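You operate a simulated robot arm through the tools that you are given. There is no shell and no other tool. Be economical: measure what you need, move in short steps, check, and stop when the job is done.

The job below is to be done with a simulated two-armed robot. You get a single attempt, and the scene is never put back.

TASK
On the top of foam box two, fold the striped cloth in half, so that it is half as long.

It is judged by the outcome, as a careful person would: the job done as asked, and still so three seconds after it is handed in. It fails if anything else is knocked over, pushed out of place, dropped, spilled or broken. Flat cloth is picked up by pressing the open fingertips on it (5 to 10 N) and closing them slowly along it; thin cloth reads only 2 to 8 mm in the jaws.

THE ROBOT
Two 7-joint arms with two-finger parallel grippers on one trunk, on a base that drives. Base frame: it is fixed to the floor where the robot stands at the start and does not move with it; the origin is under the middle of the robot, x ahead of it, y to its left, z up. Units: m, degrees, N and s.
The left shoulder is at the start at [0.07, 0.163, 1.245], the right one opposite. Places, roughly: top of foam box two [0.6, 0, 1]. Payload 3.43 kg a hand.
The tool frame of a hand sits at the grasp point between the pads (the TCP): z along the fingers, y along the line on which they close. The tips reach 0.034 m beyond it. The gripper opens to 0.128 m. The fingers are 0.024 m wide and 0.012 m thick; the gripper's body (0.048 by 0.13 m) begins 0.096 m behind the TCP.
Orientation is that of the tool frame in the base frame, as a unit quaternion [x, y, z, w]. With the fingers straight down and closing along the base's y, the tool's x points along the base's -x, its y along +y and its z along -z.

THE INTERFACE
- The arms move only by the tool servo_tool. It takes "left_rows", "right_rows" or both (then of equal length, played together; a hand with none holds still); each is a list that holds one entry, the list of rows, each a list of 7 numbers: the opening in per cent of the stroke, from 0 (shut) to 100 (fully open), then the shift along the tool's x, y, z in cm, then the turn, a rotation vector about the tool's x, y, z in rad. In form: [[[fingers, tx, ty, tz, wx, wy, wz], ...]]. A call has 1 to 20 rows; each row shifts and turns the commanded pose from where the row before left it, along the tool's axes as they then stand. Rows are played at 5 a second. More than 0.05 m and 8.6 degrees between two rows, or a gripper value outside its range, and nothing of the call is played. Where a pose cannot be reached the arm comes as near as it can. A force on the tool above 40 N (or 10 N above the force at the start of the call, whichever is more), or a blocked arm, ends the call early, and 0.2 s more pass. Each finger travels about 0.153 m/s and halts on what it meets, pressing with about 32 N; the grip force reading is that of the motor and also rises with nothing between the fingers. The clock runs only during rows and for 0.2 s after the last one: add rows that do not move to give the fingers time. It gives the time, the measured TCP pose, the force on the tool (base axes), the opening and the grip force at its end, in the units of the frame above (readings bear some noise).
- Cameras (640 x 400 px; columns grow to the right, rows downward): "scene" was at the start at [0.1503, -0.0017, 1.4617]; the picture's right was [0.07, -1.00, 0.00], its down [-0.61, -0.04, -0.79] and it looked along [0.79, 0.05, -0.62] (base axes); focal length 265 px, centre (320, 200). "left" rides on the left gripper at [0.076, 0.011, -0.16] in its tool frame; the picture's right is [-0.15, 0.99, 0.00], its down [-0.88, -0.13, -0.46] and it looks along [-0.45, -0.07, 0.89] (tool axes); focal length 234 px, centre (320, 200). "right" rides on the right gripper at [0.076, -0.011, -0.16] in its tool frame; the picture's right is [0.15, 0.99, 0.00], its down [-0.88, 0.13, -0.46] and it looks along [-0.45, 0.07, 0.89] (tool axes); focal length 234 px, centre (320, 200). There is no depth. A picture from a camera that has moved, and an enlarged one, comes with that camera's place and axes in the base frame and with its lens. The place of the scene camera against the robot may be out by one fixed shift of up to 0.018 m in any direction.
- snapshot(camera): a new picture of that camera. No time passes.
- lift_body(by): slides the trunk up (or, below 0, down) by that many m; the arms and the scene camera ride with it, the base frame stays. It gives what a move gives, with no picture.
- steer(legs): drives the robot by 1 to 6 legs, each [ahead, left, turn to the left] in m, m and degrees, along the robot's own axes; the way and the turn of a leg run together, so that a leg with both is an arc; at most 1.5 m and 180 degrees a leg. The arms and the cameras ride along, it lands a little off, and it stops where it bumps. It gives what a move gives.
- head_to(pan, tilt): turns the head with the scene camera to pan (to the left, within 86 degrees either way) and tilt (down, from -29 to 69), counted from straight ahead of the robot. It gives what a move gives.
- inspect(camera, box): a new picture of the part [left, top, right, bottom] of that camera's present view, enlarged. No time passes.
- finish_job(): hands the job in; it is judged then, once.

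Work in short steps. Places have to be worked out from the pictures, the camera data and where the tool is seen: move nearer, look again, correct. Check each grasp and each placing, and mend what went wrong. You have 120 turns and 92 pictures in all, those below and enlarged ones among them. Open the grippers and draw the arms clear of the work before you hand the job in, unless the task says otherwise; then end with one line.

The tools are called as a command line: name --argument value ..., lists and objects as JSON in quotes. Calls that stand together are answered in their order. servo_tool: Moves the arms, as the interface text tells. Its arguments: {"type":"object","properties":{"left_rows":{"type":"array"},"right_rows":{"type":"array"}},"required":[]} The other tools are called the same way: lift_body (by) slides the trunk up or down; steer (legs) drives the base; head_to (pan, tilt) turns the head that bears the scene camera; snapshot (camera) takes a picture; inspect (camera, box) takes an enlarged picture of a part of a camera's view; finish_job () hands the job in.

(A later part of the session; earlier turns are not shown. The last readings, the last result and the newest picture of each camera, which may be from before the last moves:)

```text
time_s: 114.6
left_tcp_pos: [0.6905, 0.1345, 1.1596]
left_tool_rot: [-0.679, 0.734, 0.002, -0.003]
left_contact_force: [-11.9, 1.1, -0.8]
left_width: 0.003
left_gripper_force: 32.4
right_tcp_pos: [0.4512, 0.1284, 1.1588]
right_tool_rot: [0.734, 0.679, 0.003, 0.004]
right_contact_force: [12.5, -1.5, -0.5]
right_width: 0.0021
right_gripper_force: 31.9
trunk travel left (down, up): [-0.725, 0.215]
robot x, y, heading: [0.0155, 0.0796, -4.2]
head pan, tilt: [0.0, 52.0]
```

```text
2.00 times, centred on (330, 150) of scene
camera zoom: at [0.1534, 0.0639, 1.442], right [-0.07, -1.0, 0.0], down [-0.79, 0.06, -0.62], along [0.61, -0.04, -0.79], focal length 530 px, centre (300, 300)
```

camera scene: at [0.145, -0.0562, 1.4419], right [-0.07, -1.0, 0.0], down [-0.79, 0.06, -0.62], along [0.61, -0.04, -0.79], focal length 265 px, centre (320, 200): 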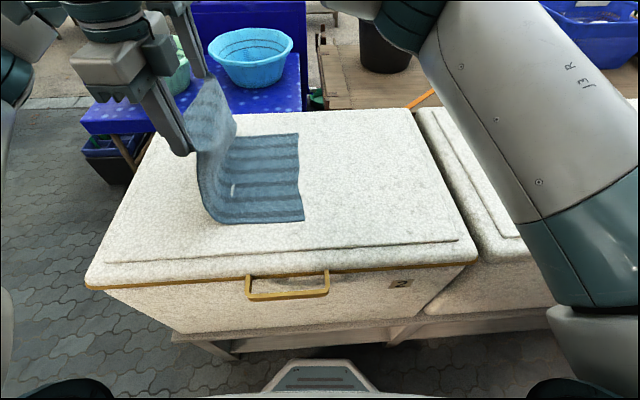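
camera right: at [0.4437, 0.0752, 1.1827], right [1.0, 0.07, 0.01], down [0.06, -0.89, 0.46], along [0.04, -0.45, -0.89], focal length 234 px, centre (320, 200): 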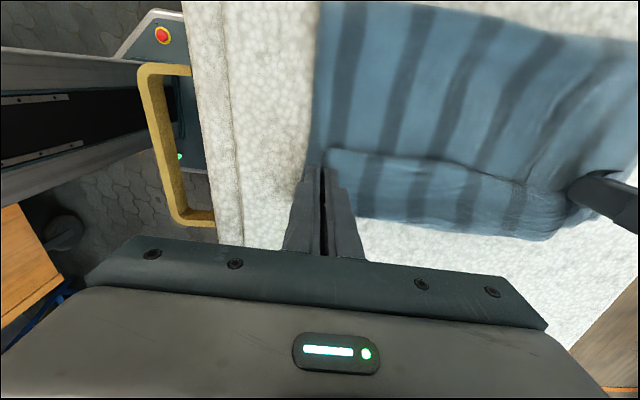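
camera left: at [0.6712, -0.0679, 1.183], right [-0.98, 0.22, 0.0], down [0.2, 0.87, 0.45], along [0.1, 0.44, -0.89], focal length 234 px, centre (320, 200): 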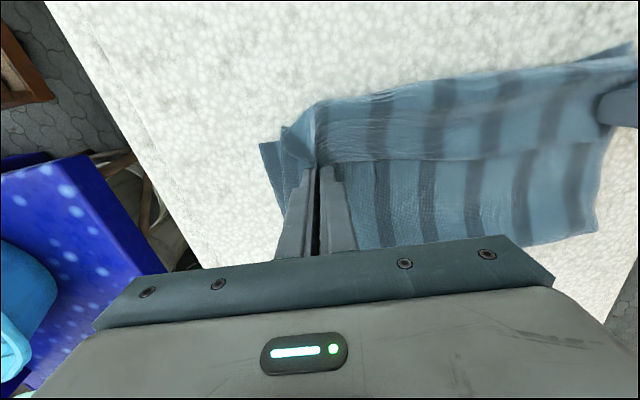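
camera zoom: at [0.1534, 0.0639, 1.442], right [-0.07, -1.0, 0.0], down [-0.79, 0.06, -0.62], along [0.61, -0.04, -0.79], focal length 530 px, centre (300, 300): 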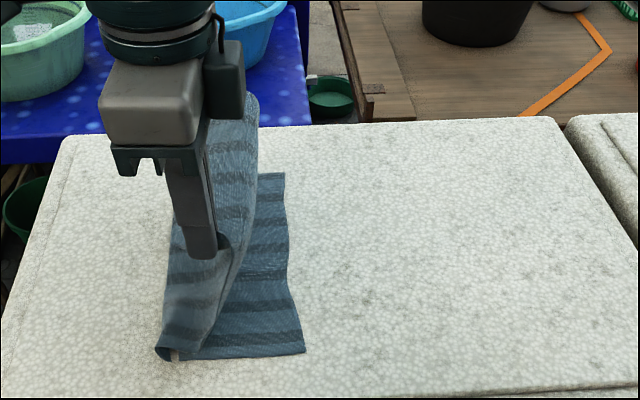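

The cloth keeps rolling up early at its old crease instead of the midline. A cleaner way uses the secure hem grip: I pull the hem all the way over to -y so the cloth flips flat, then fold the hem back over from a fully flat state. I drive the base right first.

steer --legs '[[0, -0.22, 0]]'

servo_tool --left_rows '[[[0, 1.5, 0, 0.5, 0, 0, 0], [0, 1.5, 0, 0.5, 0, 0, 0], [0, 1.5, 0, 1, 0, 0, 0], [0, 1.5, 0, 1, 0, 0, 0], [0, 1.5, 0, 1, 0, 0, 0], [0, 1.5, 0, 1, 0, 0, 0], [0, 1.5, 0, 1, 0, 0, 0], [0, 1.5, 0, 1, 0, 0, 0], [0, 1.5, 0, 1, 0, 0, 0], [0, 1.5, 0, 1, 0, 0, 0], [0, 0, 0, 0, 0, 0, 0]]]' --right_rows '[[[0, -1.5, 0, 0.5, 0, 0, 0], [0, -1.5, 0, 0.5, 0, 0, 0], [0, -1.5, 0, 1, 0, 0, 0], [0, -1.5, 0, 1, 0, 0, 0], [0, -1.5, 0, 1, 0, 0, 0], [0, -1.5, 0, 1, 0, 0, 0], [0, -1.5, 0, 1, 0, 0, 0], [0, -1.5, 0, 1, 0, 0, 0], [0, -1.5, 0, 1, 0, 0, 0], [0, -1.5, 0, 1, 0, 0, 0], [0, 0, 0, 0, 0, 0, 0]]]'

snapshot --camera "scene"

```text
time_s: 116.3
left_tcp_pos: [0.6743, -0.0835, 1.1616]
left_tool_rot: [-0.68, 0.734, 0.002, -0.003]
left_contact_force: [-12.4, 1.4, 0.0]
left_width: 0.0028
left_gripper_force: 31.9
right_tcp_pos: [0.4361, -0.0902, 1.1574]
right_tool_rot: [0.734, 0.679, 0.004, 0.003]
right_contact_force: [11.7, -1.1, -0.3]
right_width: 0.002
right_gripper_force: 32.1
trunk travel left (down, up): [-0.725, 0.215]
robot x, y, heading: [-0.0009, -0.1397, -3.8]
head pan, tilt: [0.0, 52.0]
```

```text
time_s: 118.7
left_tcp_pos: [0.6615, -0.235, 1.0705]
left_tool_rot: [-0.68, 0.733, 0.001, -0.002]
left_contact_force: [-9.6, 1.4, 0.5]
left_width: 0.0025
left_gripper_force: 32.0
right_tcp_pos: [0.4245, -0.2409, 1.0679]
right_tool_rot: [0.734, 0.679, 0.003, 0.004]
right_contact_force: [8.9, 0.0, 1.2]
right_width: 0.002
right_gripper_force: 31.9
trunk travel left (down, up): [-0.725, 0.215]
robot x, y, heading: [-0.0, -0.1393, -4.0]
head pan, tilt: [0.0, 52.0]
```

```text
9 pictures are left
camera scene: at [0.1382, -0.1556, 1.4419], right [-0.07, -1.0, 0.0], down [-0.79, 0.05, -0.62], along [0.61, -0.04, -0.79], focal length 265 px, centre (320, 200)
```

scene: 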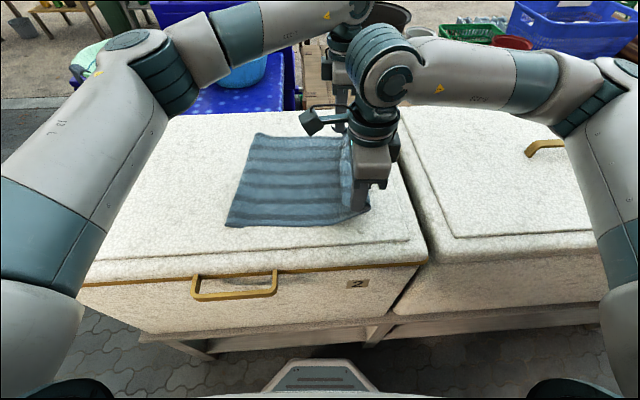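

The left boundary is now at y≈0.02 with the hem at -0.24, so some slack remains. I pull further to -y and lower, then zoom in.

servo_tool --left_rows '[[[0, 1.5, 0, 0.3, 0, 0, 0], [0, 1.5, 0, 0.3, 0, 0, 0], [0, 1.5, 0, 0.4, 0, 0, 0], [0, 1.5, 0, 0.4, 0, 0, 0], [0, 1.5, 0, 0.4, 0, 0, 0], [0, 1.5, 0, 0.4, 0, 0, 0], [0, 1, 0, 0.4, 0, 0, 0], [0, 0, 0, 0, 0, 0, 0]]]' --right_rows '[[[0, -1.5, 0, 0.3, 0, 0, 0], [0, -1.5, 0, 0.3, 0, 0, 0], [0, -1.5, 0, 0.4, 0, 0, 0], [0, -1.5, 0, 0.4, 0, 0, 0], [0, -1.5, 0, 0.4, 0, 0, 0], [0, -1.5, 0, 0.4, 0, 0, 0], [0, -1, 0, 0.4, 0, 0, 0], [0, 0, 0, 0, 0, 0, 0]]]'

inspect --camera "scene" --box '[180, 90, 440, 250]'

```text
time_s: 120.5
left_tcp_pos: [0.6546, -0.334, 1.046]
left_tool_rot: [-0.681, 0.733, 0.001, -0.002]
left_contact_force: [-9.7, 1.3, -0.1]
left_width: 0.0026
left_gripper_force: 32.3
right_tcp_pos: [0.4182, -0.3403, 1.0408]
right_tool_rot: [0.734, 0.679, 0.003, 0.004]
right_contact_force: [8.9, -1.1, 0.7]
right_width: 0.0022
right_gripper_force: 32.3
trunk travel left (down, up): [-0.725, 0.215]
robot x, y, heading: [0.0002, -0.1436, -4.1]
head pan, tilt: [0.0, 52.0]
```

```text
2.46 times, centred on (310, 170) of scene
camera zoom: at [0.1384, -0.1561, 1.4419], right [-0.07, -1.0, 0.0], down [-0.79, 0.06, -0.62], along [0.61, -0.04, -0.79], focal length 652 px, centre (345, 274)
```

zoom: 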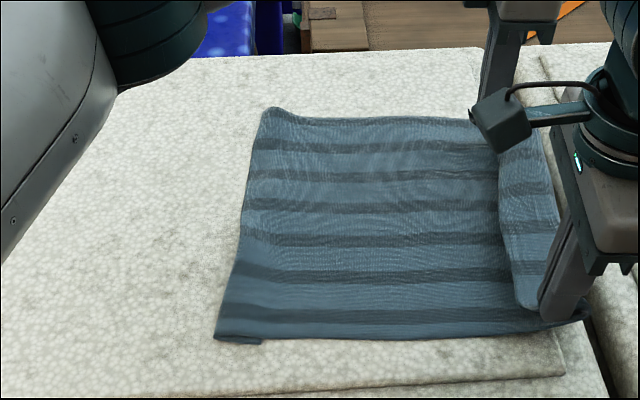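

The sheet is mostly flat, but the hem still billows under the grips and a few centimetres are tucked at the left end. Lifting the hem unrolls the billow, so I lift while pulling further to -y, then lower a little.

servo_tool --left_rows '[[[0, 0, 0, -2, 0, 0, 0], [0, 0, 0, -2, 0, 0, 0], [0, 0, 0, -2, 0, 0, 0], [0, 0.3, 0, -2, 0, 0, 0], [0, 0.5, 0, -1, 0, 0, 0], [0, 1, 0, 0, 0, 0, 0], [0, 1.2, 0, 0.5, 0, 0, 0], [0, 1.5, 0, 1, 0, 0, 0], [0, 1.5, 0, 1.2, 0, 0, 0], [0, 1.5, 0, 1.2, 0, 0, 0], [0, 1, 0, 1.2, 0, 0, 0], [0, 0, 0, 0, 0, 0, 0]]]' --right_rows '[[[0, 0, 0, -2, 0, 0, 0], [0, 0, 0, -2, 0, 0, 0], [0, 0, 0, -2, 0, 0, 0], [0, -0.3, 0, -2, 0, 0, 0], [0, -0.5, 0, -1, 0, 0, 0], [0, -1, 0, 0, 0, 0, 0], [0, -1.2, 0, 0.5, 0, 0, 0], [0, -1.5, 0, 1, 0, 0, 0], [0, -1.5, 0, 1.2, 0, 0, 0], [0, -1.5, 0, 1.2, 0, 0, 0], [0, -1, 0, 1.2, 0, 0, 0], [0, 0, 0, 0, 0, 0, 0]]]'

inspect --camera "scene" --box '[200, 70, 520, 270]'

```text
time_s: 123.1
left_tcp_pos: [0.649, -0.4013, 1.1005]
left_tool_rot: [-0.68, 0.734, 0.001, -0.002]
left_contact_force: [-13.2, 0.4, -0.7]
left_width: 0.0029
left_gripper_force: 32.4
left hand out of reach, approached as far as the arm can: row 10, 11
right_tcp_pos: [0.4107, -0.4255, 1.081]
right_tool_rot: [0.735, 0.678, 0.004, 0.003]
right_contact_force: [12.7, -0.9, 1.6]
right_width: 0.0023
right_gripper_force: 31.8
trunk travel left (down, up): [-0.725, 0.215]
robot x, y, heading: [0.0019, -0.1408, -4.1]
head pan, tilt: [0.0, 52.0]
```

```text
2.00 times, centred on (360, 170) of scene
camera zoom: at [0.1382, -0.157, 1.4419], right [-0.07, -1.0, 0.0], down [-0.79, 0.06, -0.62], along [0.61, -0.04, -0.79], focal length 530 px, centre (240, 260)
```

zoom: 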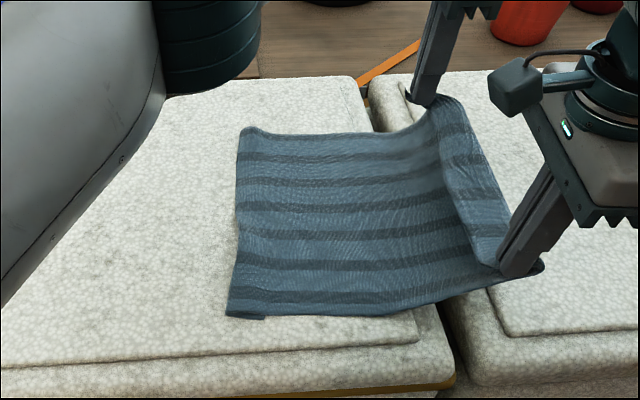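

The J-shape at the hem is only the hanging sheet; a few centimetres at the far end are tucked under, and the cloth has slid too far right. Swinging the hem back to +y will untuck that end and let me lay everything truly flat on box two, as at the start, before the final fold. I raise the hem, level both hands, then drive left.

servo_tool --left_rows '[[[0, -1, 0, -1.5, 0, 0, 0], [0, -1, 0, -1.5, 0, 0, 0], [0, -1, 0, -1.5, 0, 0, 0], [0, -1, 0, -1.5, 0, 0, 0], [0, -1, 0, -1.5, 0, 0, 0], [0, -1, 0, -1.5, 0, 0, 0], [0, 0, 0, 0, 0, 0, 0]]]' --right_rows '[[[0, 1.31, 0, -1.82, 0, 0, 0], [0, 1.31, 0, -1.82, 0, 0, 0], [0, 1.31, 0, -1.82, 0, 0, 0], [0, 1.31, 0, -1.82, 0, 0, 0], [0, 1.31, 0, -1.82, 0, 0, 0], [0, 1.31, 0, -1.82, 0, 0, 0], [0, 0, 0, 0, 0, 0, 0]]]'

steer --legs '[[0, 0.14, 0]]'

```text
time_s: 124.7
left_tcp_pos: [0.6542, -0.3427, 1.1921]
left_tool_rot: [-0.68, 0.734, 0.002, -0.001]
left_contact_force: [-12.5, 1.3, -0.2]
left_width: 0.0028
left_gripper_force: 31.9
right_tcp_pos: [0.416, -0.3481, 1.1888]
right_tool_rot: [0.734, 0.679, 0.004, 0.002]
right_contact_force: [12.8, -1.8, -0.5]
right_width: 0.0022
right_gripper_force: 31.9
trunk travel left (down, up): [-0.725, 0.215]
robot x, y, heading: [0.0004, -0.1402, -4.0]
head pan, tilt: [0.0, 52.0]
```

```text
time_s: 126.0
left_tcp_pos: [0.6629, -0.2038, 1.1908]
left_tool_rot: [-0.68, 0.734, 0.002, -0.002]
left_contact_force: [-11.4, 1.6, -0.6]
left_width: 0.0026
left_gripper_force: 31.8
right_tcp_pos: [0.4251, -0.2104, 1.1888]
right_tool_rot: [0.734, 0.679, 0.004, 0.004]
right_contact_force: [11.9, -1.4, -0.3]
right_width: 0.0021
right_gripper_force: 32.0
trunk travel left (down, up): [-0.725, 0.215]
robot x, y, heading: [0.0072, -0.0025, -4.1]
head pan, tilt: [0.0, 52.0]
```

Now I carry the hem to +y and lay the sheet out, lowering gradually and ending with a slight pull at y≈0.23.

servo_tool --left_rows '[[[0, -2.3, 0, 0, 0, 0, 0], [0, -2.4, 0, 0, 0, 0, 0], [0, -2.4, 0, 0, 0, 0, 0], [0, -2.4, 0, 0, 0, 0, 0], [0, -2.4, 0, 0, 0, 0, 0], [0, -2.4, 0, 0, 0, 0, 0], [0, -2.4, 0, 0, 0, 0, 0], [0, -2.4, 0, 0.5, 0, 0, 0], [0, -2.4, 0, 1, 0, 0, 0], [0, -2.4, 0, 1.5, 0, 0, 0], [0, -2.4, 0, 1.5, 0, 0, 0], [0, -2.4, 0, 1.5, 0, 0, 0], [0, -2.4, 0, 1.5, 0, 0, 0], [0, -2.4, 0, 1.7, 0, 0, 0], [0, -2.4, 0, 1.7, 0, 0, 0], [0, -2.4, 0, 1.6, 0, 0, 0], [0, -2.4, 0, 1.5, 0, 0, 0], [0, -2.4, 0, 1, 0, 0, 0], [0, 0, 0, 0, 0, 0, 0]]]' --right_rows '[[[0, 2.3, 0, 0, 0, 0, 0], [0, 2.4, 0, 0, 0, 0, 0], [0, 2.4, 0, 0, 0, 0, 0], [0, 2.4, 0, 0, 0, 0, 0], [0, 2.4, 0, 0, 0, 0, 0], [0, 2.4, 0, 0, 0, 0, 0], [0, 2.4, 0, 0, 0, 0, 0], [0, 2.4, 0, 0.5, 0, 0, 0], [0, 2.4, 0, 1, 0, 0, 0], [0, 2.4, 0, 1.5, 0, 0, 0], [0, 2.4, 0, 1.5, 0, 0, 0], [0, 2.4, 0, 1.5, 0, 0, 0], [0, 2.4, 0, 1.5, 0, 0, 0], [0, 2.4, 0, 1.7, 0, 0, 0], [0, 2.4, 0, 1.7, 0, 0, 0], [0, 2.4, 0, 1.6, 0, 0, 0], [0, 2.4, 0, 1.3, 0, 0, 0], [0, 2.4, 0, 1, 0, 0, 0], [0, 0, 0, 0, 0, 0, 0]]]'

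snapshot --camera "scene"

```text
time_s: 130.0
left_tcp_pos: [0.6953, 0.2277, 1.0427]
left_tool_rot: [-0.68, 0.733, 0.003, -0.001]
left_contact_force: [-4.9, 0.7, 0.3]
left_width: 0.0025
left_gripper_force: 32.4
right_tcp_pos: [0.4612, 0.2199, 1.0437]
right_tool_rot: [0.734, 0.679, 0.004, 0.003]
right_contact_force: [5.8, -1.1, -0.2]
right_width: 0.0021
right_gripper_force: 31.5
trunk travel left (down, up): [-0.725, 0.215]
robot x, y, heading: [0.0108, -0.0021, -4.2]
head pan, tilt: [0.0, 52.0]
```

```text
6 pictures are left
camera scene: at [0.1481, -0.0188, 1.4419], right [-0.07, -1.0, 0.0], down [-0.79, 0.06, -0.62], along [0.61, -0.04, -0.79], focal length 265 px, centre (320, 200)
```

scene: 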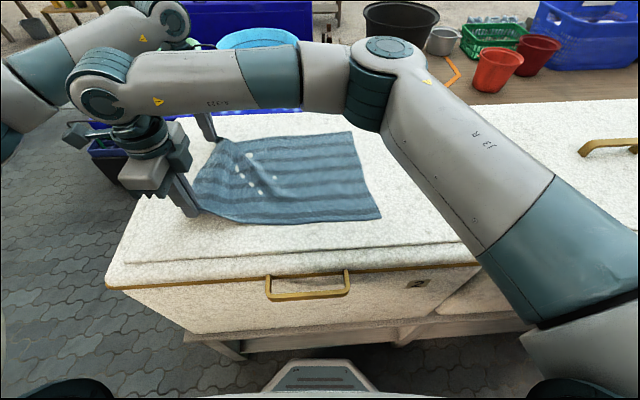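

Now the cloth lies almost fully flat, its right edge at y≈-0.144 and the midline at y≈0.06. I pull 2.5 cm more to take out the slack, then fold over on a 0.18 m arc, stopping 5 cm above the landing.

servo_tool --left_rows '[[[0, -1.2, 0, 0, 0, 0, 0], [0, -1.3, 0, 0, 0, 0, 0], [0, 1.35, -0.125, -2.6, 0, 0, 0], [0, 1.35, -0.125, -2.6, 0, 0, 0], [0, 1.8, -0.125, -2.55, 0, 0, 0], [0, 1.8, -0.125, -2.55, 0, 0, 0], [0, 2.55, -0.125, -1.8, 0, 0, 0], [0, 2.55, -0.125, -1.8, 0, 0, 0], [0, 3.8, -0.125, -0.85, 0, 0, 0], [0, 3.8, -0.125, -0.85, 0, 0, 0], [0, 3.1, -0.125, 0.55, 0, 0, 0], [0, 3.1, -0.125, 0.55, 0, 0, 0], [0, 2.7, -0.125, 1.55, 0, 0, 0], [0, 2.7, -0.125, 1.55, 0, 0, 0], [0, 2, -0.125, 2.4, 0, 0, 0], [0, 2, -0.125, 2.4, 0, 0, 0], [0, 1.0, -0.125, 2.15, 0, 0, 0], [0, 1.0, -0.125, 2.15, 0, 0, 0], [0, 0, 0, 0, 0, 0, 0]]]' --right_rows '[[[0, 1.2, 0, 0, 0, 0, 0], [0, 1.3, 0, 0, 0, 0, 0], [0, -1.35, 0.125, -2.6, 0, 0, 0], [0, -1.35, 0.125, -2.6, 0, 0, 0], [0, -1.8, 0.125, -2.55, 0, 0, 0], [0, -1.8, 0.125, -2.55, 0, 0, 0], [0, -2.55, 0.125, -1.8, 0, 0, 0], [0, -2.55, 0.125, -1.8, 0, 0, 0], [0, -3.8, 0.125, -0.85, 0, 0, 0], [0, -3.8, 0.125, -0.85, 0, 0, 0], [0, -3.1, 0.125, 0.55, 0, 0, 0], [0, -3.1, 0.125, 0.55, 0, 0, 0], [0, -2.7, 0.125, 1.55, 0, 0, 0], [0, -2.7, 0.125, 1.55, 0, 0, 0], [0, -2, 0.125, 2.4, 0, 0, 0], [0, -2, 0.125, 2.4, 0, 0, 0], [0, -1.2, 0.125, 2.15, 0, 0, 0], [0, -1.2, 0.125, 2.15, 0, 0, 0], [0, 0, 0, 0, 0, 0, 0]]]'

snapshot --camera "scene"

```text
time_s: 134.0
left_tcp_pos: [0.6876, -0.1143, 1.0653]
left_tool_rot: [-0.679, 0.734, 0.001, -0.002]
left_contact_force: [-8.6, 1.5, 0.2]
left_width: 0.0028
left_gripper_force: 32.1
right_tcp_pos: [0.4534, -0.1235, 1.0649]
right_tool_rot: [0.734, 0.679, 0.004, 0.004]
right_contact_force: [8.1, -1.1, -0.4]
right_width: 0.002
right_gripper_force: 31.8
trunk travel left (down, up): [-0.725, 0.215]
robot x, y, heading: [0.0106, 0.0009, -3.7]
head pan, tilt: [0.0, 52.0]
```

```text
5 pictures are left
camera scene: at [0.1476, -0.0168, 1.442], right [-0.07, -1.0, 0.0], down [-0.79, 0.06, -0.62], along [0.61, -0.04, -0.79], focal length 265 px, centre (320, 200)
```

scene: 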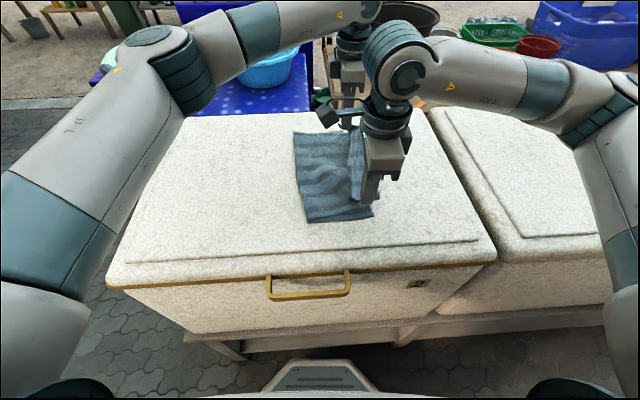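

The fold rolled early again (crease at y≈0): lifting high with bending made the bottom lift off too. I return to flat slowly, and then fold along a low path so the bottom half never lifts.

servo_tool --left_rows '[[[0, -1, 0.1, -3, 0, 0, 0], [0, -1.5, 0.1, -3, 0, 0, 0], [0, -2, 0.1, -3, 0, 0, 0], [0, -2.2, 0.1, -1.5, 0, 0, 0], [0, -2.2, 0.1, 0, 0, 0, 0], [0, -2.2, 0.1, 0, 0, 0, 0], [0, -2.2, 0.1, 0, 0, 0, 0], [0, -2.2, 0.1, 0, 0, 0, 0], [0, -2.2, 0.1, 0, 0, 0, 0], [0, -2.2, 0.1, 0, 0, 0, 0], [0, -2.2, 0.1, 0.5, 0, 0, 0], [0, -2.2, 0.1, 1.5, 0, 0, 0], [0, -2.2, 0.1, 2, 0, 0, 0], [0, -2.2, 0.1, 2, 0, 0, 0], [0, -2.2, 0.1, 2, 0, 0, 0], [0, -2.2, 0.1, 2, 0, 0, 0], [0, -2.2, 0.1, 2, 0, 0, 0], [0, -2.2, 0.1, 1.3, 0, 0, 0], [0, 0, 0, 0, 0, 0, 0], [0, 0, 0, 0, 0, 0, 0]]]' --right_rows '[[[0, 1, -0.1, -3, 0, 0, 0], [0, 1.5, -0.1, -3, 0, 0, 0], [0, 2, -0.1, -3, 0, 0, 0], [0, 2.2, -0.1, -1.5, 0, 0, 0], [0, 2.2, -0.1, 0, 0, 0, 0], [0, 2.2, -0.1, 0, 0, 0, 0], [0, 2.2, -0.1, 0, 0, 0, 0], [0, 2.2, -0.1, 0, 0, 0, 0], [0, 2.2, -0.1, 0, 0, 0, 0], [0, 2.2, -0.1, 0, 0, 0, 0], [0, 2.2, -0.1, 0.5, 0, 0, 0], [0, 2.2, -0.1, 1.5, 0, 0, 0], [0, 2.2, -0.1, 2, 0, 0, 0], [0, 2.2, -0.1, 2, 0, 0, 0], [0, 2.2, -0.1, 2, 0, 0, 0], [0, 2.2, -0.1, 2, 0, 0, 0], [0, 2.2, -0.1, 2, 0, 0, 0], [0, 2.2, -0.1, 1.3, 0, 0, 0], [0, 0, 0, 0, 0, 0, 0], [0, 0, 0, 0, 0, 0, 0]]]'

```text
time_s: 138.2
left_tcp_pos: [0.7004, 0.2616, 1.0376]
left_tool_rot: [-0.679, 0.734, 0.001, -0.002]
left_contact_force: [-5.2, 0.7, -0.1]
left_width: 0.0026
left_gripper_force: 31.8
right_tcp_pos: [0.4648, 0.2521, 1.0358]
right_tool_rot: [0.734, 0.679, 0.003, 0.004]
right_contact_force: [5.6, -0.2, -0.1]
right_width: 0.0023
right_gripper_force: 32.0
trunk travel left (down, up): [-0.725, 0.215]
robot x, y, heading: [0.01, -0.0042, -4.0]
head pan, tilt: [0.0, 52.0]
```

Both hands reached the flat pose with the hem at y≈0.26. Now I make the low, slow fold, with the hem at most 12 cm up, ending about 2 cm above the right edge.

servo_tool --left_rows '[[[0, 1.2, -0.1, -2.2, 0, 0, 0], [0, 1.5, -0.1, -2, 0, 0, 0], [0, 2, -0.1, -2, 0, 0, 0], [0, 2.5, -0.1, -1.5, 0, 0, 0], [0, 2.5, -0.1, -1, 0, 0, 0], [0, 2.5, -0.1, -0.7, 0, 0, 0], [0, 2.5, -0.1, -0.5, 0, 0, 0], [0, 2.5, -0.1, -0.3, 0, 0, 0], [0, 2.5, -0.1, 0, 0, 0, 0], [0, 2.5, -0.1, 0.2, 0, 0, 0], [0, 2.5, -0.1, 0.5, 0, 0, 0], [0, 2.5, -0.1, 0.6, 0, 0, 0], [0, 2.5, -0.1, 0.7, 0, 0, 0], [0, 2, -0.1, 1, 0, 0, 0], [0, 2, -0.1, 1.2, 0, 0, 0], [0, 1.7, -0.1, 1.4, 0, 0, 0], [0, 1.3, -0.1, 1.4, 0, 0, 0], [0, 0.9, -0.1, 1.4, 0, 0, 0], [0, 0.5, -0.1, 1.2, 0, 0, 0], [0, 0, 0, 0, 0, 0, 0]]]' --right_rows '[[[0, -1.2, 0.1, -2.2, 0, 0, 0], [0, -1.5, 0.1, -2, 0, 0, 0], [0, -2, 0.1, -2, 0, 0, 0], [0, -2.5, 0.1, -1.5, 0, 0, 0], [0, -2.5, 0.1, -1, 0, 0, 0], [0, -2.5, 0.1, -0.7, 0, 0, 0], [0, -2.5, 0.1, -0.5, 0, 0, 0], [0, -2.5, 0.1, -0.3, 0, 0, 0], [0, -2.5, 0.1, 0, 0, 0, 0], [0, -2.5, 0.1, 0.2, 0, 0, 0], [0, -2.5, 0.1, 0.5, 0, 0, 0], [0, -2.5, 0.1, 0.6, 0, 0, 0], [0, -2.5, 0.1, 0.7, 0, 0, 0], [0, -2, 0.1, 1, 0, 0, 0], [0, -2, 0.1, 1.2, 0, 0, 0], [0, -1.7, 0.1, 1.4, 0, 0, 0], [0, -1.3, 0.1, 1.4, 0, 0, 0], [0, -0.9, 0.1, 1.4, 0, 0, 0], [0, -0.5, 0.1, 1.2, 0, 0, 0], [0, 0, 0, 0, 0, 0, 0]]]'

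inspect --camera "scene" --box '[210, 90, 450, 240]'

```text
time_s: 142.4
left_tcp_pos: [0.6889, -0.1181, 1.041]
left_tool_rot: [-0.68, 0.734, 0.001, -0.003]
left_contact_force: [-8.6, 1.4, 0.3]
left_width: 0.0027
left_gripper_force: 32.1
right_tcp_pos: [0.4533, -0.1316, 1.0435]
right_tool_rot: [0.735, 0.678, 0.004, 0.004]
right_contact_force: [8.8, 0.3, 0.3]
right_width: 0.0021
right_gripper_force: 31.9
trunk travel left (down, up): [-0.725, 0.215]
robot x, y, heading: [0.0106, -0.0025, -4.1]
head pan, tilt: [0.0, 52.0]
```

```text
2.67 times, centred on (330, 165) of scene
camera zoom: at [0.1478, -0.0171, 1.4419], right [-0.07, -1.0, 0.0], down [-0.79, 0.06, -0.62], along [0.61, -0.04, -0.79], focal length 706 px, centre (293, 293)
```

zoom: 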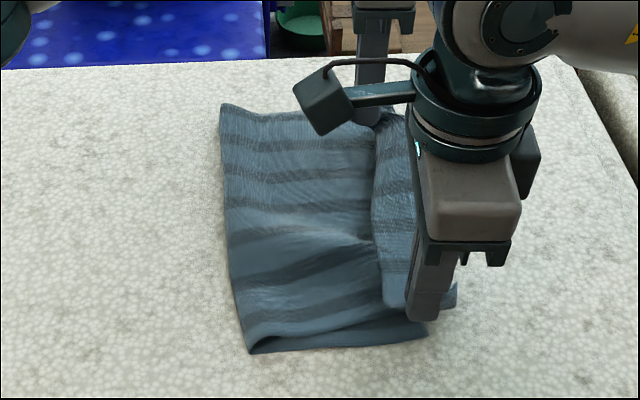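

The crease is at y≈0.015 with the right edge at y≈-0.135, and the slack has billowed beyond the hem. I lift the hem slightly to draw the billow straight, lay it taut further to -y, then slide it back to the right edge near the surface so the slack goes towards the crease instead.

servo_tool --left_rows '[[[0, -0.4, 0, -2, 0, 0, 0], [0, -0.3, 0, -2, 0, 0, 0], [0, -0.3, 0, -1.5, 0, 0, 0], [0, 0, 0, 0, 0, 0, 0], [0, 2, 0, 0.5, 0, 0, 0], [0, 2.3, 0, 1.2, 0, 0, 0], [0, 2.4, 0, 1.8, 0, 0, 0], [0, 2, 0, 1.9, 0, 0, 0], [0, 0, 0, 0.8, 0, 0, 0], [0, 0, 0, 0.7, 0, 0, 0], [0, -0.7, 0, 0.1, 0, 0, 0], [0, -0.8, 0, 0.1, 0, 0, 0], [0, -0.8, 0, 0.1, 0, 0, 0], [0, -0.8, 0, 0.1, 0, 0, 0], [0, -0.8, 0, 0.1, 0, 0, 0], [0, 0, 0, 0, 0, 0, 0]]]' --right_rows '[[[0, 0.4, 0, -2, 0, 0, 0], [0, 0.3, 0, -2, 0, 0, 0], [0, 0.3, 0, -1.5, 0, 0, 0], [0, 0, 0, 0, 0, 0, 0], [0, -2, 0, 0.5, 0, 0, 0], [0, -2.2, 0, 1.2, 0, 0, 0], [0, -2.3, 0, 1.8, 0, 0, 0], [0, -1.8, 0, 1.9, 0, 0, 0], [0, 0, 0, 1, 0, 0, 0], [0, 0, 0, 0.7, 0, 0, 0], [0, 0.7, 0, 0.1, 0, 0, 0], [0, 0.8, 0, 0.1, 0, 0, 0], [0, 0.8, 0, 0.1, 0, 0, 0], [0, 0.8, 0, 0.1, 0, 0, 0], [0, 0.8, 0, 0.1, 0, 0, 0], [0, 0, 0, 0, 0, 0, 0]]]'

snapshot --camera "right"

```text
time_s: 145.8
left_tcp_pos: [0.686, -0.1585, 1.0226]
left_tool_rot: [-0.68, 0.733, 0.002, -0.001]
left_contact_force: [-5.9, 0.0, 1.7]
left_width: 0.0023
left_gripper_force: 32.3
right_tcp_pos: [0.4495, -0.1641, 1.0218]
right_tool_rot: [0.734, 0.679, 0.005, 0.003]
right_contact_force: [6.7, -1.4, 0.3]
right_width: 0.0024
right_gripper_force: 31.7
trunk travel left (down, up): [-0.725, 0.215]
robot x, y, heading: [0.0096, -0.001, -4.0]
head pan, tilt: [0.0, 52.0]
```

```text
3 pictures are left
camera right: at [0.4434, -0.0882, 1.182], right [1.0, 0.07, 0.01], down [0.06, -0.89, 0.46], along [0.04, -0.45, -0.89], focal length 234 px, centre (320, 200)
```

right: 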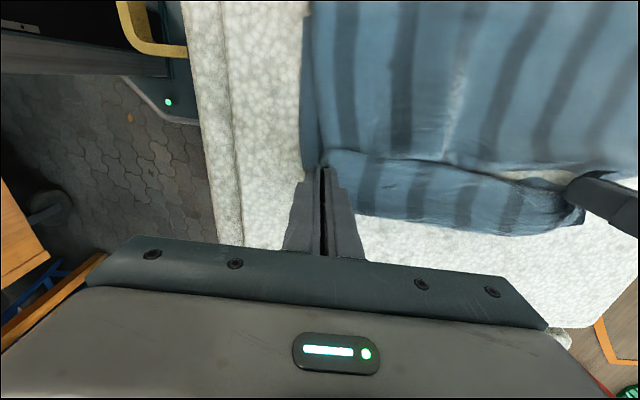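

inspect --camera "right" --box '[300, 100, 620, 250]'

```text
2.00 times, centred on (460, 175) of right
camera zoom: at [0.4434, -0.0882, 1.182], right [1.0, 0.07, 0.01], down [0.06, -0.89, 0.46], along [0.04, -0.45, -0.89], focal length 468 px, centre (40, 250)
```

zoom: 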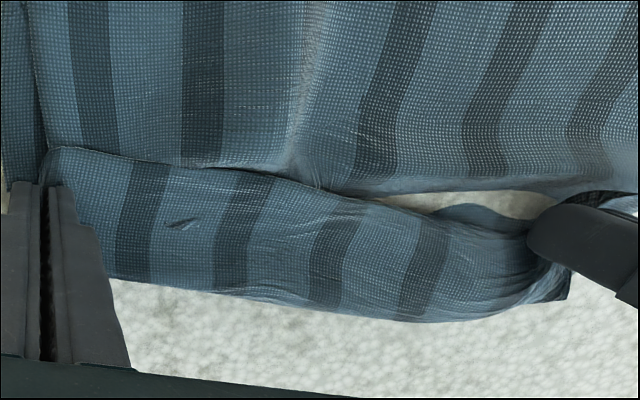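

The strip is slack that billows out again when I slide back. Laid taut, without sliding back, the top should lie flat with the hem only a little past the right edge. I lift to draw the billow out, lay the hem taut again at y≈-0.20, and this time release there.

servo_tool --left_rows '[[[0, -0.5, 0, -2.2, 0, 0, 0], [0, -0.5, 0, -2.2, 0, 0, 0], [0, -0.5, 0, -2.2, 0, 0, 0], [0, -0.5, 0, -2.2, 0, 0, 0], [0, 0, 0, 0, 0, 0, 0], [0, 0, 0, 0, 0, 0, 0], [0, 1.5, 0, 0.9, 0, 0, 0], [0, 1.7, 0, 1.9, 0, 0, 0], [0, 1.6, 0, 2.5, 0, 0, 0], [0, 1, 0, 2, 0, 0, 0], [0, 0.4, 0, 1.2, 0, 0, 0], [0, 0, 0, 0.3, 0, 0, 0], [0, 0, 0, 0, 0, 0, 0]]]' --right_rows '[[[0, 0.5, 0, -2.2, 0, 0, 0], [0, 0.5, 0, -2.2, 0, 0, 0], [0, 0.5, 0, -2.2, 0, 0, 0], [0, 0.5, 0, -2.2, 0, 0, 0], [0, 0, 0, 0, 0, 0, 0], [0, 0, 0, 0, 0, 0, 0], [0, -1.5, 0, 0.9, 0, 0, 0], [0, -1.7, 0, 1.9, 0, 0, 0], [0, -1.6, 0, 2.5, 0, 0, 0], [0, -1, 0, 2, 0, 0, 0], [0, -0.4, 0, 1.2, 0, 0, 0], [0, 0, 0, 0.3, 0, 0, 0], [0, 0, 0, 0, 0, 0, 0]]]'

inspect --camera "right" --box '[290, 20, 640, 250]'

```text
time_s: 148.6
left_tcp_pos: [0.684, -0.1992, 1.0241]
left_tool_rot: [-0.68, 0.734, 0.002, -0.001]
left_contact_force: [-7.2, 1.5, 0.8]
left_width: 0.0026
left_gripper_force: 32.0
right_tcp_pos: [0.4481, -0.2055, 1.0217]
right_tool_rot: [0.734, 0.679, 0.003, 0.004]
right_contact_force: [7.6, -1.0, 0.7]
right_width: 0.0022
right_gripper_force: 32.2
trunk travel left (down, up): [-0.725, 0.215]
robot x, y, heading: [0.0074, -0.0017, -4.3]
head pan, tilt: [0.0, 52.0]
```

```text
1.74 times, centred on (465, 135) of right
camera zoom: at [0.44, -0.13, 1.1819], right [1.0, 0.07, 0.01], down [0.06, -0.89, 0.46], along [0.04, -0.45, -0.89], focal length 407 px, centre (68, 313)
```

zoom: 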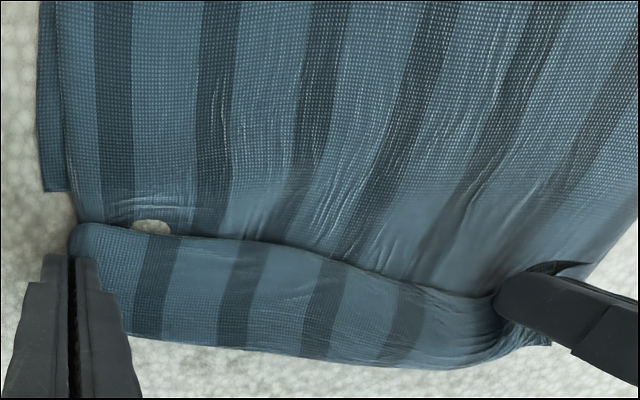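

The hem (y≈-0.18) lines up with the bottom's right edge (y≈-0.165), but slack is pocketed beyond it because the corner grips narrow the hem. The first, full-width grip style gave the correct crease. So I lay the cloth flat again to +y, release it there, and refold with that style at a smaller inset.

servo_tool --left_rows '[[[0, -0.6, 0.08, -3, 0, 0, 0], [0, -1, 0.08, -3.3, 0, 0, 0], [0, -2, 0.08, -3.3, 0, 0, 0], [0, -2.5, 0.08, -3, 0, 0, 0], [0, -2.7, 0.08, -2, 0, 0, 0], [0, -2.7, 0.08, 0, 0, 0, 0], [0, -2.7, 0.08, 0, 0, 0, 0], [0, -2.7, 0.08, 0, 0, 0, 0], [0, -2.7, 0.08, 0, 0, 0, 0], [0, -2.7, 0.08, 0, 0, 0, 0], [0, -2.7, 0.08, 0, 0, 0, 0], [0, -2.7, 0.08, 0.6, 0, 0, 0], [0, -2.6, 0.08, 1.6, 0, 0, 0], [0, -2.5, 0.08, 2, 0, 0, 0], [0, -2.5, 0.08, 2, 0, 0, 0], [0, -2.5, 0.08, 2, 0, 0, 0], [0, -2.4, 0.08, 2, 0, 0, 0], [0, -2.3, 0.08, 2, 0, 0, 0], [0, -2.3, 0.08, 1.5, 0, 0, 0], [0, 0, 0, 0, 0, 0, 0]]]' --right_rows '[[[0, 0.6, -0.08, -3, 0, 0, 0], [0, 1, -0.08, -3.3, 0, 0, 0], [0, 2, -0.08, -3.3, 0, 0, 0], [0, 2.5, -0.08, -3, 0, 0, 0], [0, 2.7, -0.08, -2, 0, 0, 0], [0, 2.7, -0.08, 0, 0, 0, 0], [0, 2.7, -0.08, 0, 0, 0, 0], [0, 2.7, -0.08, 0, 0, 0, 0], [0, 2.7, -0.08, 0, 0, 0, 0], [0, 2.7, -0.08, 0, 0, 0, 0], [0, 2.7, -0.08, 0, 0, 0, 0], [0, 2.7, -0.08, 0.6, 0, 0, 0], [0, 2.6, -0.08, 1.6, 0, 0, 0], [0, 2.5, -0.08, 2, 0, 0, 0], [0, 2.5, -0.08, 2, 0, 0, 0], [0, 2.5, -0.08, 2, 0, 0, 0], [0, 2.4, -0.08, 2, 0, 0, 0], [0, 2.3, -0.08, 2, 0, 0, 0], [0, 2.3, -0.08, 1.5, 0, 0, 0], [0, 0, 0, 0, 0, 0, 0]]]'

```text
time_s: 152.8
left_tcp_pos: [0.7029, 0.2476, 1.0322]
left_tool_rot: [-0.679, 0.734, 0.002, -0.002]
left_contact_force: [-5.2, 0.0, 0.6]
left_width: 0.0025
left_gripper_force: 32.0
right_tcp_pos: [0.4687, 0.2409, 1.0312]
right_tool_rot: [0.734, 0.679, 0.004, 0.003]
right_contact_force: [5.7, -0.3, 0.1]
right_width: 0.0023
right_gripper_force: 32.1
trunk travel left (down, up): [-0.725, 0.215]
robot x, y, heading: [0.0097, -0.0024, -4.1]
head pan, tilt: [0.0, 52.0]
```

The cloth is taut and flat. I lower to the lid, open slowly along the hem so it spreads back to full width, and raise both hands.

servo_tool --left_rows '[[[0, 0, 0, 0.6, 0, 0, 0], [0, 0, 0, 0.6, 0, 0, 0], [4, 0, 0, 0, 0, 0, 0], [9, 0, 0, 0, 0, 0, 0], [14, 0, 0, 0, 0, 0, 0], [19, 0, 0, 0, 0, 0, 0], [24, 0, 0, 0, 0, 0, 0], [29, 0, 0, 0, 0, 0, 0], [29, 0, 0, -0.5, 0, 0, 0], [29, 0, 0, -1.5, 0, 0, 0], [29, 0, 0, -2, 0, 0, 0], [29, 0, 0, -2, 0, 0, 0], [29, 0, 0, 0, 0, 0, 0]]]' --right_rows '[[[0, 0, 0, 0.6, 0, 0, 0], [0, 0, 0, 0.5, 0, 0, 0], [4, 0, 0, 0, 0, 0, 0], [9, 0, 0, 0, 0, 0, 0], [14, 0, 0, 0, 0, 0, 0], [19, 0, 0, 0, 0, 0, 0], [24, 0, 0, 0, 0, 0, 0], [29, 0, 0, 0, 0, 0, 0], [29, 0, 0, -0.5, 0, 0, 0], [29, 0, 0, -1.5, 0, 0, 0], [29, 0, 0, -2, 0, 0, 0], [29, 0, 0, -2, 0, 0, 0], [29, 0, 0, 0, 0, 0, 0]]]'

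servo_tool --left_rows '[[[24, 0, 0, -0.5, 0, 0, 0.1428], [24, 0, 0, -0.5, 0, 0, 0.1428], [24, 0, 0, 0, 0, 0, 0.1428], [24, 0, 0, 0, 0, 0, 0.1428], [24, 0, 0, 0, 0, 0, 0.1428], [24, 0, 0, 0, 0, 0, 0.1428], [24, 0, 0, 0, 0, 0, 0.1428], [24, 0, 0, 0, 0, 0, 0.1428], [24, 0, 0, 0, 0, 0, 0.1428], [24, 0, 0, 0, 0, 0, 0.1428], [24, 0, 0, 0, 0, 0, 0.1428], [24, 0, 0, 0, 0, 0, 0]]]' --right_rows '[[[24, 0, 0, -0.5, 0, 0, -0.1428], [24, 0, 0, -0.5, 0, 0, -0.1428], [24, 0, 0, 0, 0, 0, -0.1428], [24, 0, 0, 0, 0, 0, -0.1428], [24, 0, 0, 0, 0, 0, -0.1428], [24, 0, 0, 0, 0, 0, -0.1428], [24, 0, 0, 0, 0, 0, -0.1428], [24, 0, 0, 0, 0, 0, -0.1428], [24, 0, 0, 0, 0, 0, -0.1428], [24, 0, 0, 0, 0, 0, -0.1428], [24, 0, 0, 0, 0, 0, -0.1428], [24, 0, 0, 0, 0, 0, 0]]]'

```text
time_s: 155.6
left_tcp_pos: [0.7024, 0.2486, 1.0815]
left_tool_rot: [-0.68, 0.734, 0.001, -0.003]
left_contact_force: [0.1, -0.8, 0.0]
left_width: 0.037
left_gripper_force: 0.0
right_tcp_pos: [0.4688, 0.2433, 1.0793]
right_tool_rot: [0.734, 0.679, 0.003, 0.004]
right_contact_force: [0.8, 0.2, 0.5]
right_width: 0.0372
right_gripper_force: 0.0
trunk travel left (down, up): [-0.725, 0.215]
robot x, y, heading: [0.0075, 0.0006, -4.0]
head pan, tilt: [0.0, 52.0]
```

```text
time_s: 158.2
left_tcp_pos: [0.7019, 0.2481, 1.0902]
left_tool_rot: [0.038, 0.999, 0.0, -0.003]
left_contact_force: [-0.2, 0.9, -0.1]
left_width: 0.0305
left_gripper_force: 0.1
right_tcp_pos: [0.4672, 0.2428, 1.0894]
right_tool_rot: [0.039, 0.999, 0.0, 0.006]
right_contact_force: [0.9, 0.1, 0.0]
right_width: 0.0304
right_gripper_force: 0.1
trunk travel left (down, up): [-0.725, 0.215]
robot x, y, heading: [0.0086, -0.0023, -4.2]
head pan, tilt: [0.0, 52.0]
```

Both hands again close along y. I place them 3 cm in from the corners with the outer fingers just inside the hem, and go down to near contact.

servo_tool --left_rows '[[[24, 0.8, -0.8, 1.5, 0, 0, 0], [24, 0.8, -0.8, 1.5, 0, 0, 0], [24, 0, 0, 1.5, 0, 0, 0], [24, 0, 0, 1.2, 0, 0, 0], [24, 0, 0, 0.8, 0, 0, 0], [24, 0, 0, 0.4, 0, 0, 0], [24, 0, 0, 0, 0, 0, 0]]]' --right_rows '[[[24, -0.9, -0.8, 1.5, 0, 0, 0], [24, -1, -0.9, 1.5, 0, 0, 0], [24, 0, 0, 1.5, 0, 0, 0], [24, 0, 0, 1.2, 0, 0, 0], [24, 0, 0, 0.8, 0, 0, 0], [24, 0, 0, 0.4, 0, 0, 0], [24, 0, 0, 0, 0, 0, 0]]]'

servo_tool --left_rows '[[[24, 0, 0, 0.2, 0, 0, 0], [24, 0, 0, 0.2, 0, 0, 0], [24, 0, 0, 0, 0, 0, 0]]]' --right_rows '[[[24, 0, 0, 0.2, 0, 0, 0], [24, 0, 0, 0.2, 0, 0, 0], [24, 0, 0, 0, 0, 0, 0]]]'

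```text
time_s: 159.8
left_tcp_pos: [0.6861, 0.2328, 1.0215]
left_tool_rot: [0.038, 0.999, 0.0, -0.003]
left_contact_force: [0.3, -1.3, 1.5]
left_width: 0.0307
left_gripper_force: 0.0
right_tcp_pos: [0.4857, 0.2242, 1.0206]
right_tool_rot: [0.039, 0.999, -0.001, 0.005]
right_contact_force: [-0.4, 0.7, -0.8]
right_width: 0.0308
right_gripper_force: 0.0
trunk travel left (down, up): [-0.725, 0.215]
robot x, y, heading: [0.0102, -0.0026, -4.1]
head pan, tilt: [0.0, 52.0]
```

```text
time_s: 160.6
left_tcp_pos: [0.6854, 0.2323, 1.0177]
left_tool_rot: [0.037, 0.999, 0.0, -0.001]
left_contact_force: [0.9, 0.3, 3.9]
left_width: 0.0306
left_gripper_force: 0.0
right_tcp_pos: [0.4845, 0.2238, 1.0173]
right_tool_rot: [0.039, 0.999, 0.0, 0.005]
right_contact_force: [0.9, 0.4, 3.4]
right_width: 0.0306
right_gripper_force: 0.0
trunk travel left (down, up): [-0.725, 0.215]
robot x, y, heading: [0.0075, 0.0008, -3.9]
head pan, tilt: [0.0, 52.0]
```

Contact is about 4 N on both. I press 1.2 mm more (towards 11 N, as in the first good grasp) and close slowly.

servo_tool --left_rows '[[[24, 0, 0, 0.12, 0, 0, 0], [22, 0, 0, 0, 0, 0, 0], [20, 0, 0, 0, 0, 0, 0], [18, 0, 0, 0, 0, 0, 0], [16, 0, 0, 0, 0, 0, 0], [14, 0, 0, 0, 0, 0, 0], [12, 0, 0, 0, 0, 0, 0], [10, 0, 0, 0, 0, 0, 0], [8, 0, 0, 0, 0, 0, 0], [6, 0, 0, 0, 0, 0, 0], [4, 0, 0, 0, 0, 0, 0], [2, 0, 0, 0, 0, 0, 0], [0, 0, 0, 0, 0, 0, 0], [0, 0, 0, 0, 0, 0, 0], [0, 0, 0, 0, 0, 0, 0]]]' --right_rows '[[[24, 0, 0, 0.12, 0, 0, 0], [22, 0, 0, 0, 0, 0, 0], [20, 0, 0, 0, 0, 0, 0], [18, 0, 0, 0, 0, 0, 0], [16, 0, 0, 0, 0, 0, 0], [14, 0, 0, 0, 0, 0, 0], [12, 0, 0, 0, 0, 0, 0], [10, 0, 0, 0, 0, 0, 0], [8, 0, 0, 0, 0, 0, 0], [6, 0, 0, 0, 0, 0, 0], [4, 0, 0, 0, 0, 0, 0], [2, 0, 0, 0, 0, 0, 0], [0, 0, 0, 0, 0, 0, 0], [0, 0, 0, 0, 0, 0, 0], [0, 0, 0, 0, 0, 0, 0]]]'

```text
time_s: 163.8
left_tcp_pos: [0.6824, 0.232, 1.0183]
left_tool_rot: [0.037, 0.999, 0.001, -0.002]
left_contact_force: [0.1, -1.5, 6.3]
left_width: 0.0
left_gripper_force: 32.3
right_tcp_pos: [0.4838, 0.2236, 1.0182]
right_tool_rot: [0.039, 0.999, 0.001, 0.007]
right_contact_force: [-0.4, 4.1, 20.2]
right_width: 0.0
right_gripper_force: 31.7
trunk travel left (down, up): [-0.725, 0.215]
robot x, y, heading: [0.0093, -0.0019, -4.0]
head pan, tilt: [0.0, 52.0]
```

Both missed (0 mm). I raise, move 1.2 cm further in, open to the 4 cm that worked the first time, and press again.

servo_tool --left_rows '[[[0, 0, 0, -0.5, 0, 0, 0], [0, 0, 0, -1, 0, 0, 0], [15, 0, -0.6, -0.5, 0, 0, 0], [31, 0, -0.6, 0, 0, 0, 0], [31, 0, 0, 0.8, 0, 0, 0], [31, 0, 0, 0.7, 0, 0, 0], [31, 0, 0, 0.4, 0, 0, 0], [31, 0, 0, 0.2, 0, 0, 0], [31, 0, 0, 0, 0, 0, 0]]]' --right_rows '[[[0, 0, 0, -0.5, 0, 0, 0], [0, 0, 0, -1, 0, 0, 0], [15, 0, -0.6, -0.5, 0, 0, 0], [31, 0, -0.6, 0, 0, 0, 0], [31, 0, 0, 0.8, 0, 0, 0], [31, 0, 0, 0.7, 0, 0, 0], [31, 0, 0, 0.4, 0, 0, 0], [31, 0, 0, 0.1, 0, 0, 0], [31, 0, 0, 0, 0, 0, 0]]]'

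```text
time_s: 165.8
left_tcp_pos: [0.6821, 0.2213, 1.0172]
left_tool_rot: [0.037, 0.999, 0.0, 0.0]
left_contact_force: [0.8, 0.7, 10.1]
left_width: 0.0395
left_gripper_force: 0.1
right_tcp_pos: [0.4844, 0.2109, 1.0165]
right_tool_rot: [0.039, 0.999, 0.001, 0.006]
right_contact_force: [3.5, -0.2, 15.6]
right_width: 0.0394
right_gripper_force: 0.0
trunk travel left (down, up): [-0.725, 0.215]
robot x, y, heading: [0.0096, -0.0047, -4.0]
head pan, tilt: [0.0, 52.0]
```

Contact is 10 N and 16 N, like the first successful grasp. I close slowly.

servo_tool --left_rows '[[[31, 0, 0, 0, 0, 0, 0], [28, 0, 0, 0, 0, 0, 0], [25, 0, 0, 0, 0, 0, 0], [22, 0, 0, 0, 0, 0, 0], [19, 0, 0, 0, 0, 0, 0], [16, 0, 0, 0, 0, 0, 0], [13, 0, 0, 0, 0, 0, 0], [10, 0, 0, 0, 0, 0, 0], [7, 0, 0, 0, 0, 0, 0], [4, 0, 0, 0, 0, 0, 0], [1, 0, 0, 0, 0, 0, 0], [0, 0, 0, 0, 0, 0, 0], [0, 0, 0, 0, 0, 0, 0]]]' --right_rows '[[[31, 0, 0, 0, 0, 0, 0], [28, 0, 0, 0, 0, 0, 0], [25, 0, 0, 0, 0, 0, 0], [22, 0, 0, 0, 0, 0, 0], [19, 0, 0, 0, 0, 0, 0], [16, 0, 0, 0, 0, 0, 0], [13, 0, 0, 0, 0, 0, 0], [10, 0, 0, 0, 0, 0, 0], [7, 0, 0, 0, 0, 0, 0], [4, 0, 0, 0, 0, 0, 0], [1, 0, 0, 0, 0, 0, 0], [0, 0, 0, 0, 0, 0, 0], [0, 0, 0, 0, 0, 0, 0]]]'

```text
time_s: 168.6
left_tcp_pos: [0.6816, 0.2203, 1.0173]
left_tool_rot: [0.038, 0.999, -0.001, 0.0]
left_contact_force: [-0.7, 0.1, 18.8]
left_width: 0.0
left_gripper_force: 32.6
right_tcp_pos: [0.4816, 0.2118, 1.0163]
right_tool_rot: [0.039, 0.999, 0.001, 0.007]
right_contact_force: [0.5, -1.0, 15.7]
right_width: 0.0023
right_gripper_force: 31.6
trunk travel left (down, up): [-0.725, 0.215]
robot x, y, heading: [0.0118, 0.0029, -4.0]
head pan, tilt: [0.0, 52.0]
```

The right hand grips (2.3 mm) but the left missed. I retry the left 1.2 cm further in while the right holds.

servo_tool --left_rows '[[[0, 0, 0, -0.5, 0, 0, 0], [0, 0, 0, -1, 0, 0, 0], [15, 0, -0.6, -0.5, 0, 0, 0], [31, 0, -0.7, 0, 0, 0, 0], [31, 0, 0, 0.8, 0, 0, 0], [31, 0, 0, 0.7, 0, 0, 0], [31, 0, 0, 0.5, 0, 0, 0], [29, 0, 0, 0, 0, 0, 0], [26, 0, 0, 0, 0, 0, 0], [23, 0, 0, 0, 0, 0, 0], [20, 0, 0, 0, 0, 0, 0], [17, 0, 0, 0, 0, 0, 0], [14, 0, 0, 0, 0, 0, 0], [11, 0, 0, 0, 0, 0, 0], [8, 0, 0, 0, 0, 0, 0], [5, 0, 0, 0, 0, 0, 0], [2, 0, 0, 0, 0, 0, 0], [0, 0, 0, 0, 0, 0, 0], [0, 0, 0, 0, 0, 0, 0]]]'

```text
time_s: 172.6
left_tcp_pos: [0.6814, 0.2078, 1.0183]
left_tool_rot: [0.036, 0.999, 0.0, 0.0]
left_contact_force: [-2.3, -1.1, 15.7]
left_width: 0.0019
left_gripper_force: 31.6
right_tcp_pos: [0.4813, 0.2108, 1.0173]
right_tool_rot: [0.039, 0.999, 0.001, 0.005]
right_contact_force: [1.9, 1.4, 18.3]
right_width: 0.0025
right_gripper_force: 32.5
trunk travel left (down, up): [-0.725, 0.215]
robot x, y, heading: [0.0121, -0.0028, -4.0]
head pan, tilt: [0.0, 52.0]
```

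Both hands now hold the hem across its full width. I fold over slowly along the original good arc, first half.

servo_tool --left_rows '[[[0, 0, 0, -0.8, 0, 0, 0], [0, -0.05, -0.3, -1.1, 0, 0, 0], [0, -0.05, -0.2, -1.1, 0, 0, 0], [0, -0.06, -0.7, -2, 0, 0, 0], [0, -0.06, -0.8, -2, 0, 0, 0], [0, -0.06, -1.2, -1.75, 0, 0, 0], [0, -0.06, -1.3, -1.75, 0, 0, 0], [0, -0.06, -1.7, -1.5, 0, 0, 0], [0, -0.06, -1.8, -1.5, 0, 0, 0], [0, -0.06, -2, -0.75, 0, 0, 0], [0, -0.06, -2, -0.75, 0, 0, 0], [0, -0.06, -2, -0.25, 0, 0, 0], [0, -0.06, -2, -0.25, 0, 0, 0], [0, -0.06, -2, 0.25, 0, 0, 0], [0, -0.06, -2, 0.25, 0, 0, 0]]]' --right_rows '[[[0, 0, 0, -0.8, 0, 0, 0], [0, -0.05, -0.3, -1.1, 0, 0, 0], [0, -0.05, -0.2, -1.1, 0, 0, 0], [0, -0.06, -0.7, -2, 0, 0, 0], [0, -0.06, -0.8, -2, 0, 0, 0], [0, -0.06, -1.2, -1.75, 0, 0, 0], [0, -0.06, -1.3, -1.75, 0, 0, 0], [0, -0.06, -1.7, -1.5, 0, 0, 0], [0, -0.06, -1.8, -1.5, 0, 0, 0], [0, -0.06, -2, -0.75, 0, 0, 0], [0, -0.06, -2, -0.75, 0, 0, 0], [0, -0.06, -2, -0.25, 0, 0, 0], [0, -0.06, -2, -0.25, 0, 0, 0], [0, -0.06, -2, 0.25, 0, 0, 0], [0, -0.06, -2, 0.25, 0, 0, 0]]]'

```text
time_s: 175.8
left_tcp_pos: [0.6776, 0.0063, 1.1655]
left_tool_rot: [0.037, 0.999, 0.001, -0.002]
left_contact_force: [-0.3, -0.2, 0.2]
left_width: 0.0019
left_gripper_force: 31.6
right_tcp_pos: [0.4757, 0.0098, 1.1651]
right_tool_rot: [0.04, 0.999, 0.001, 0.004]
right_contact_force: [0.3, -0.1, -0.2]
right_width: 0.0024
right_gripper_force: 32.7
trunk travel left (down, up): [-0.725, 0.215]
robot x, y, heading: [0.0104, -0.0009, -4.1]
head pan, tilt: [0.0, 52.0]
```

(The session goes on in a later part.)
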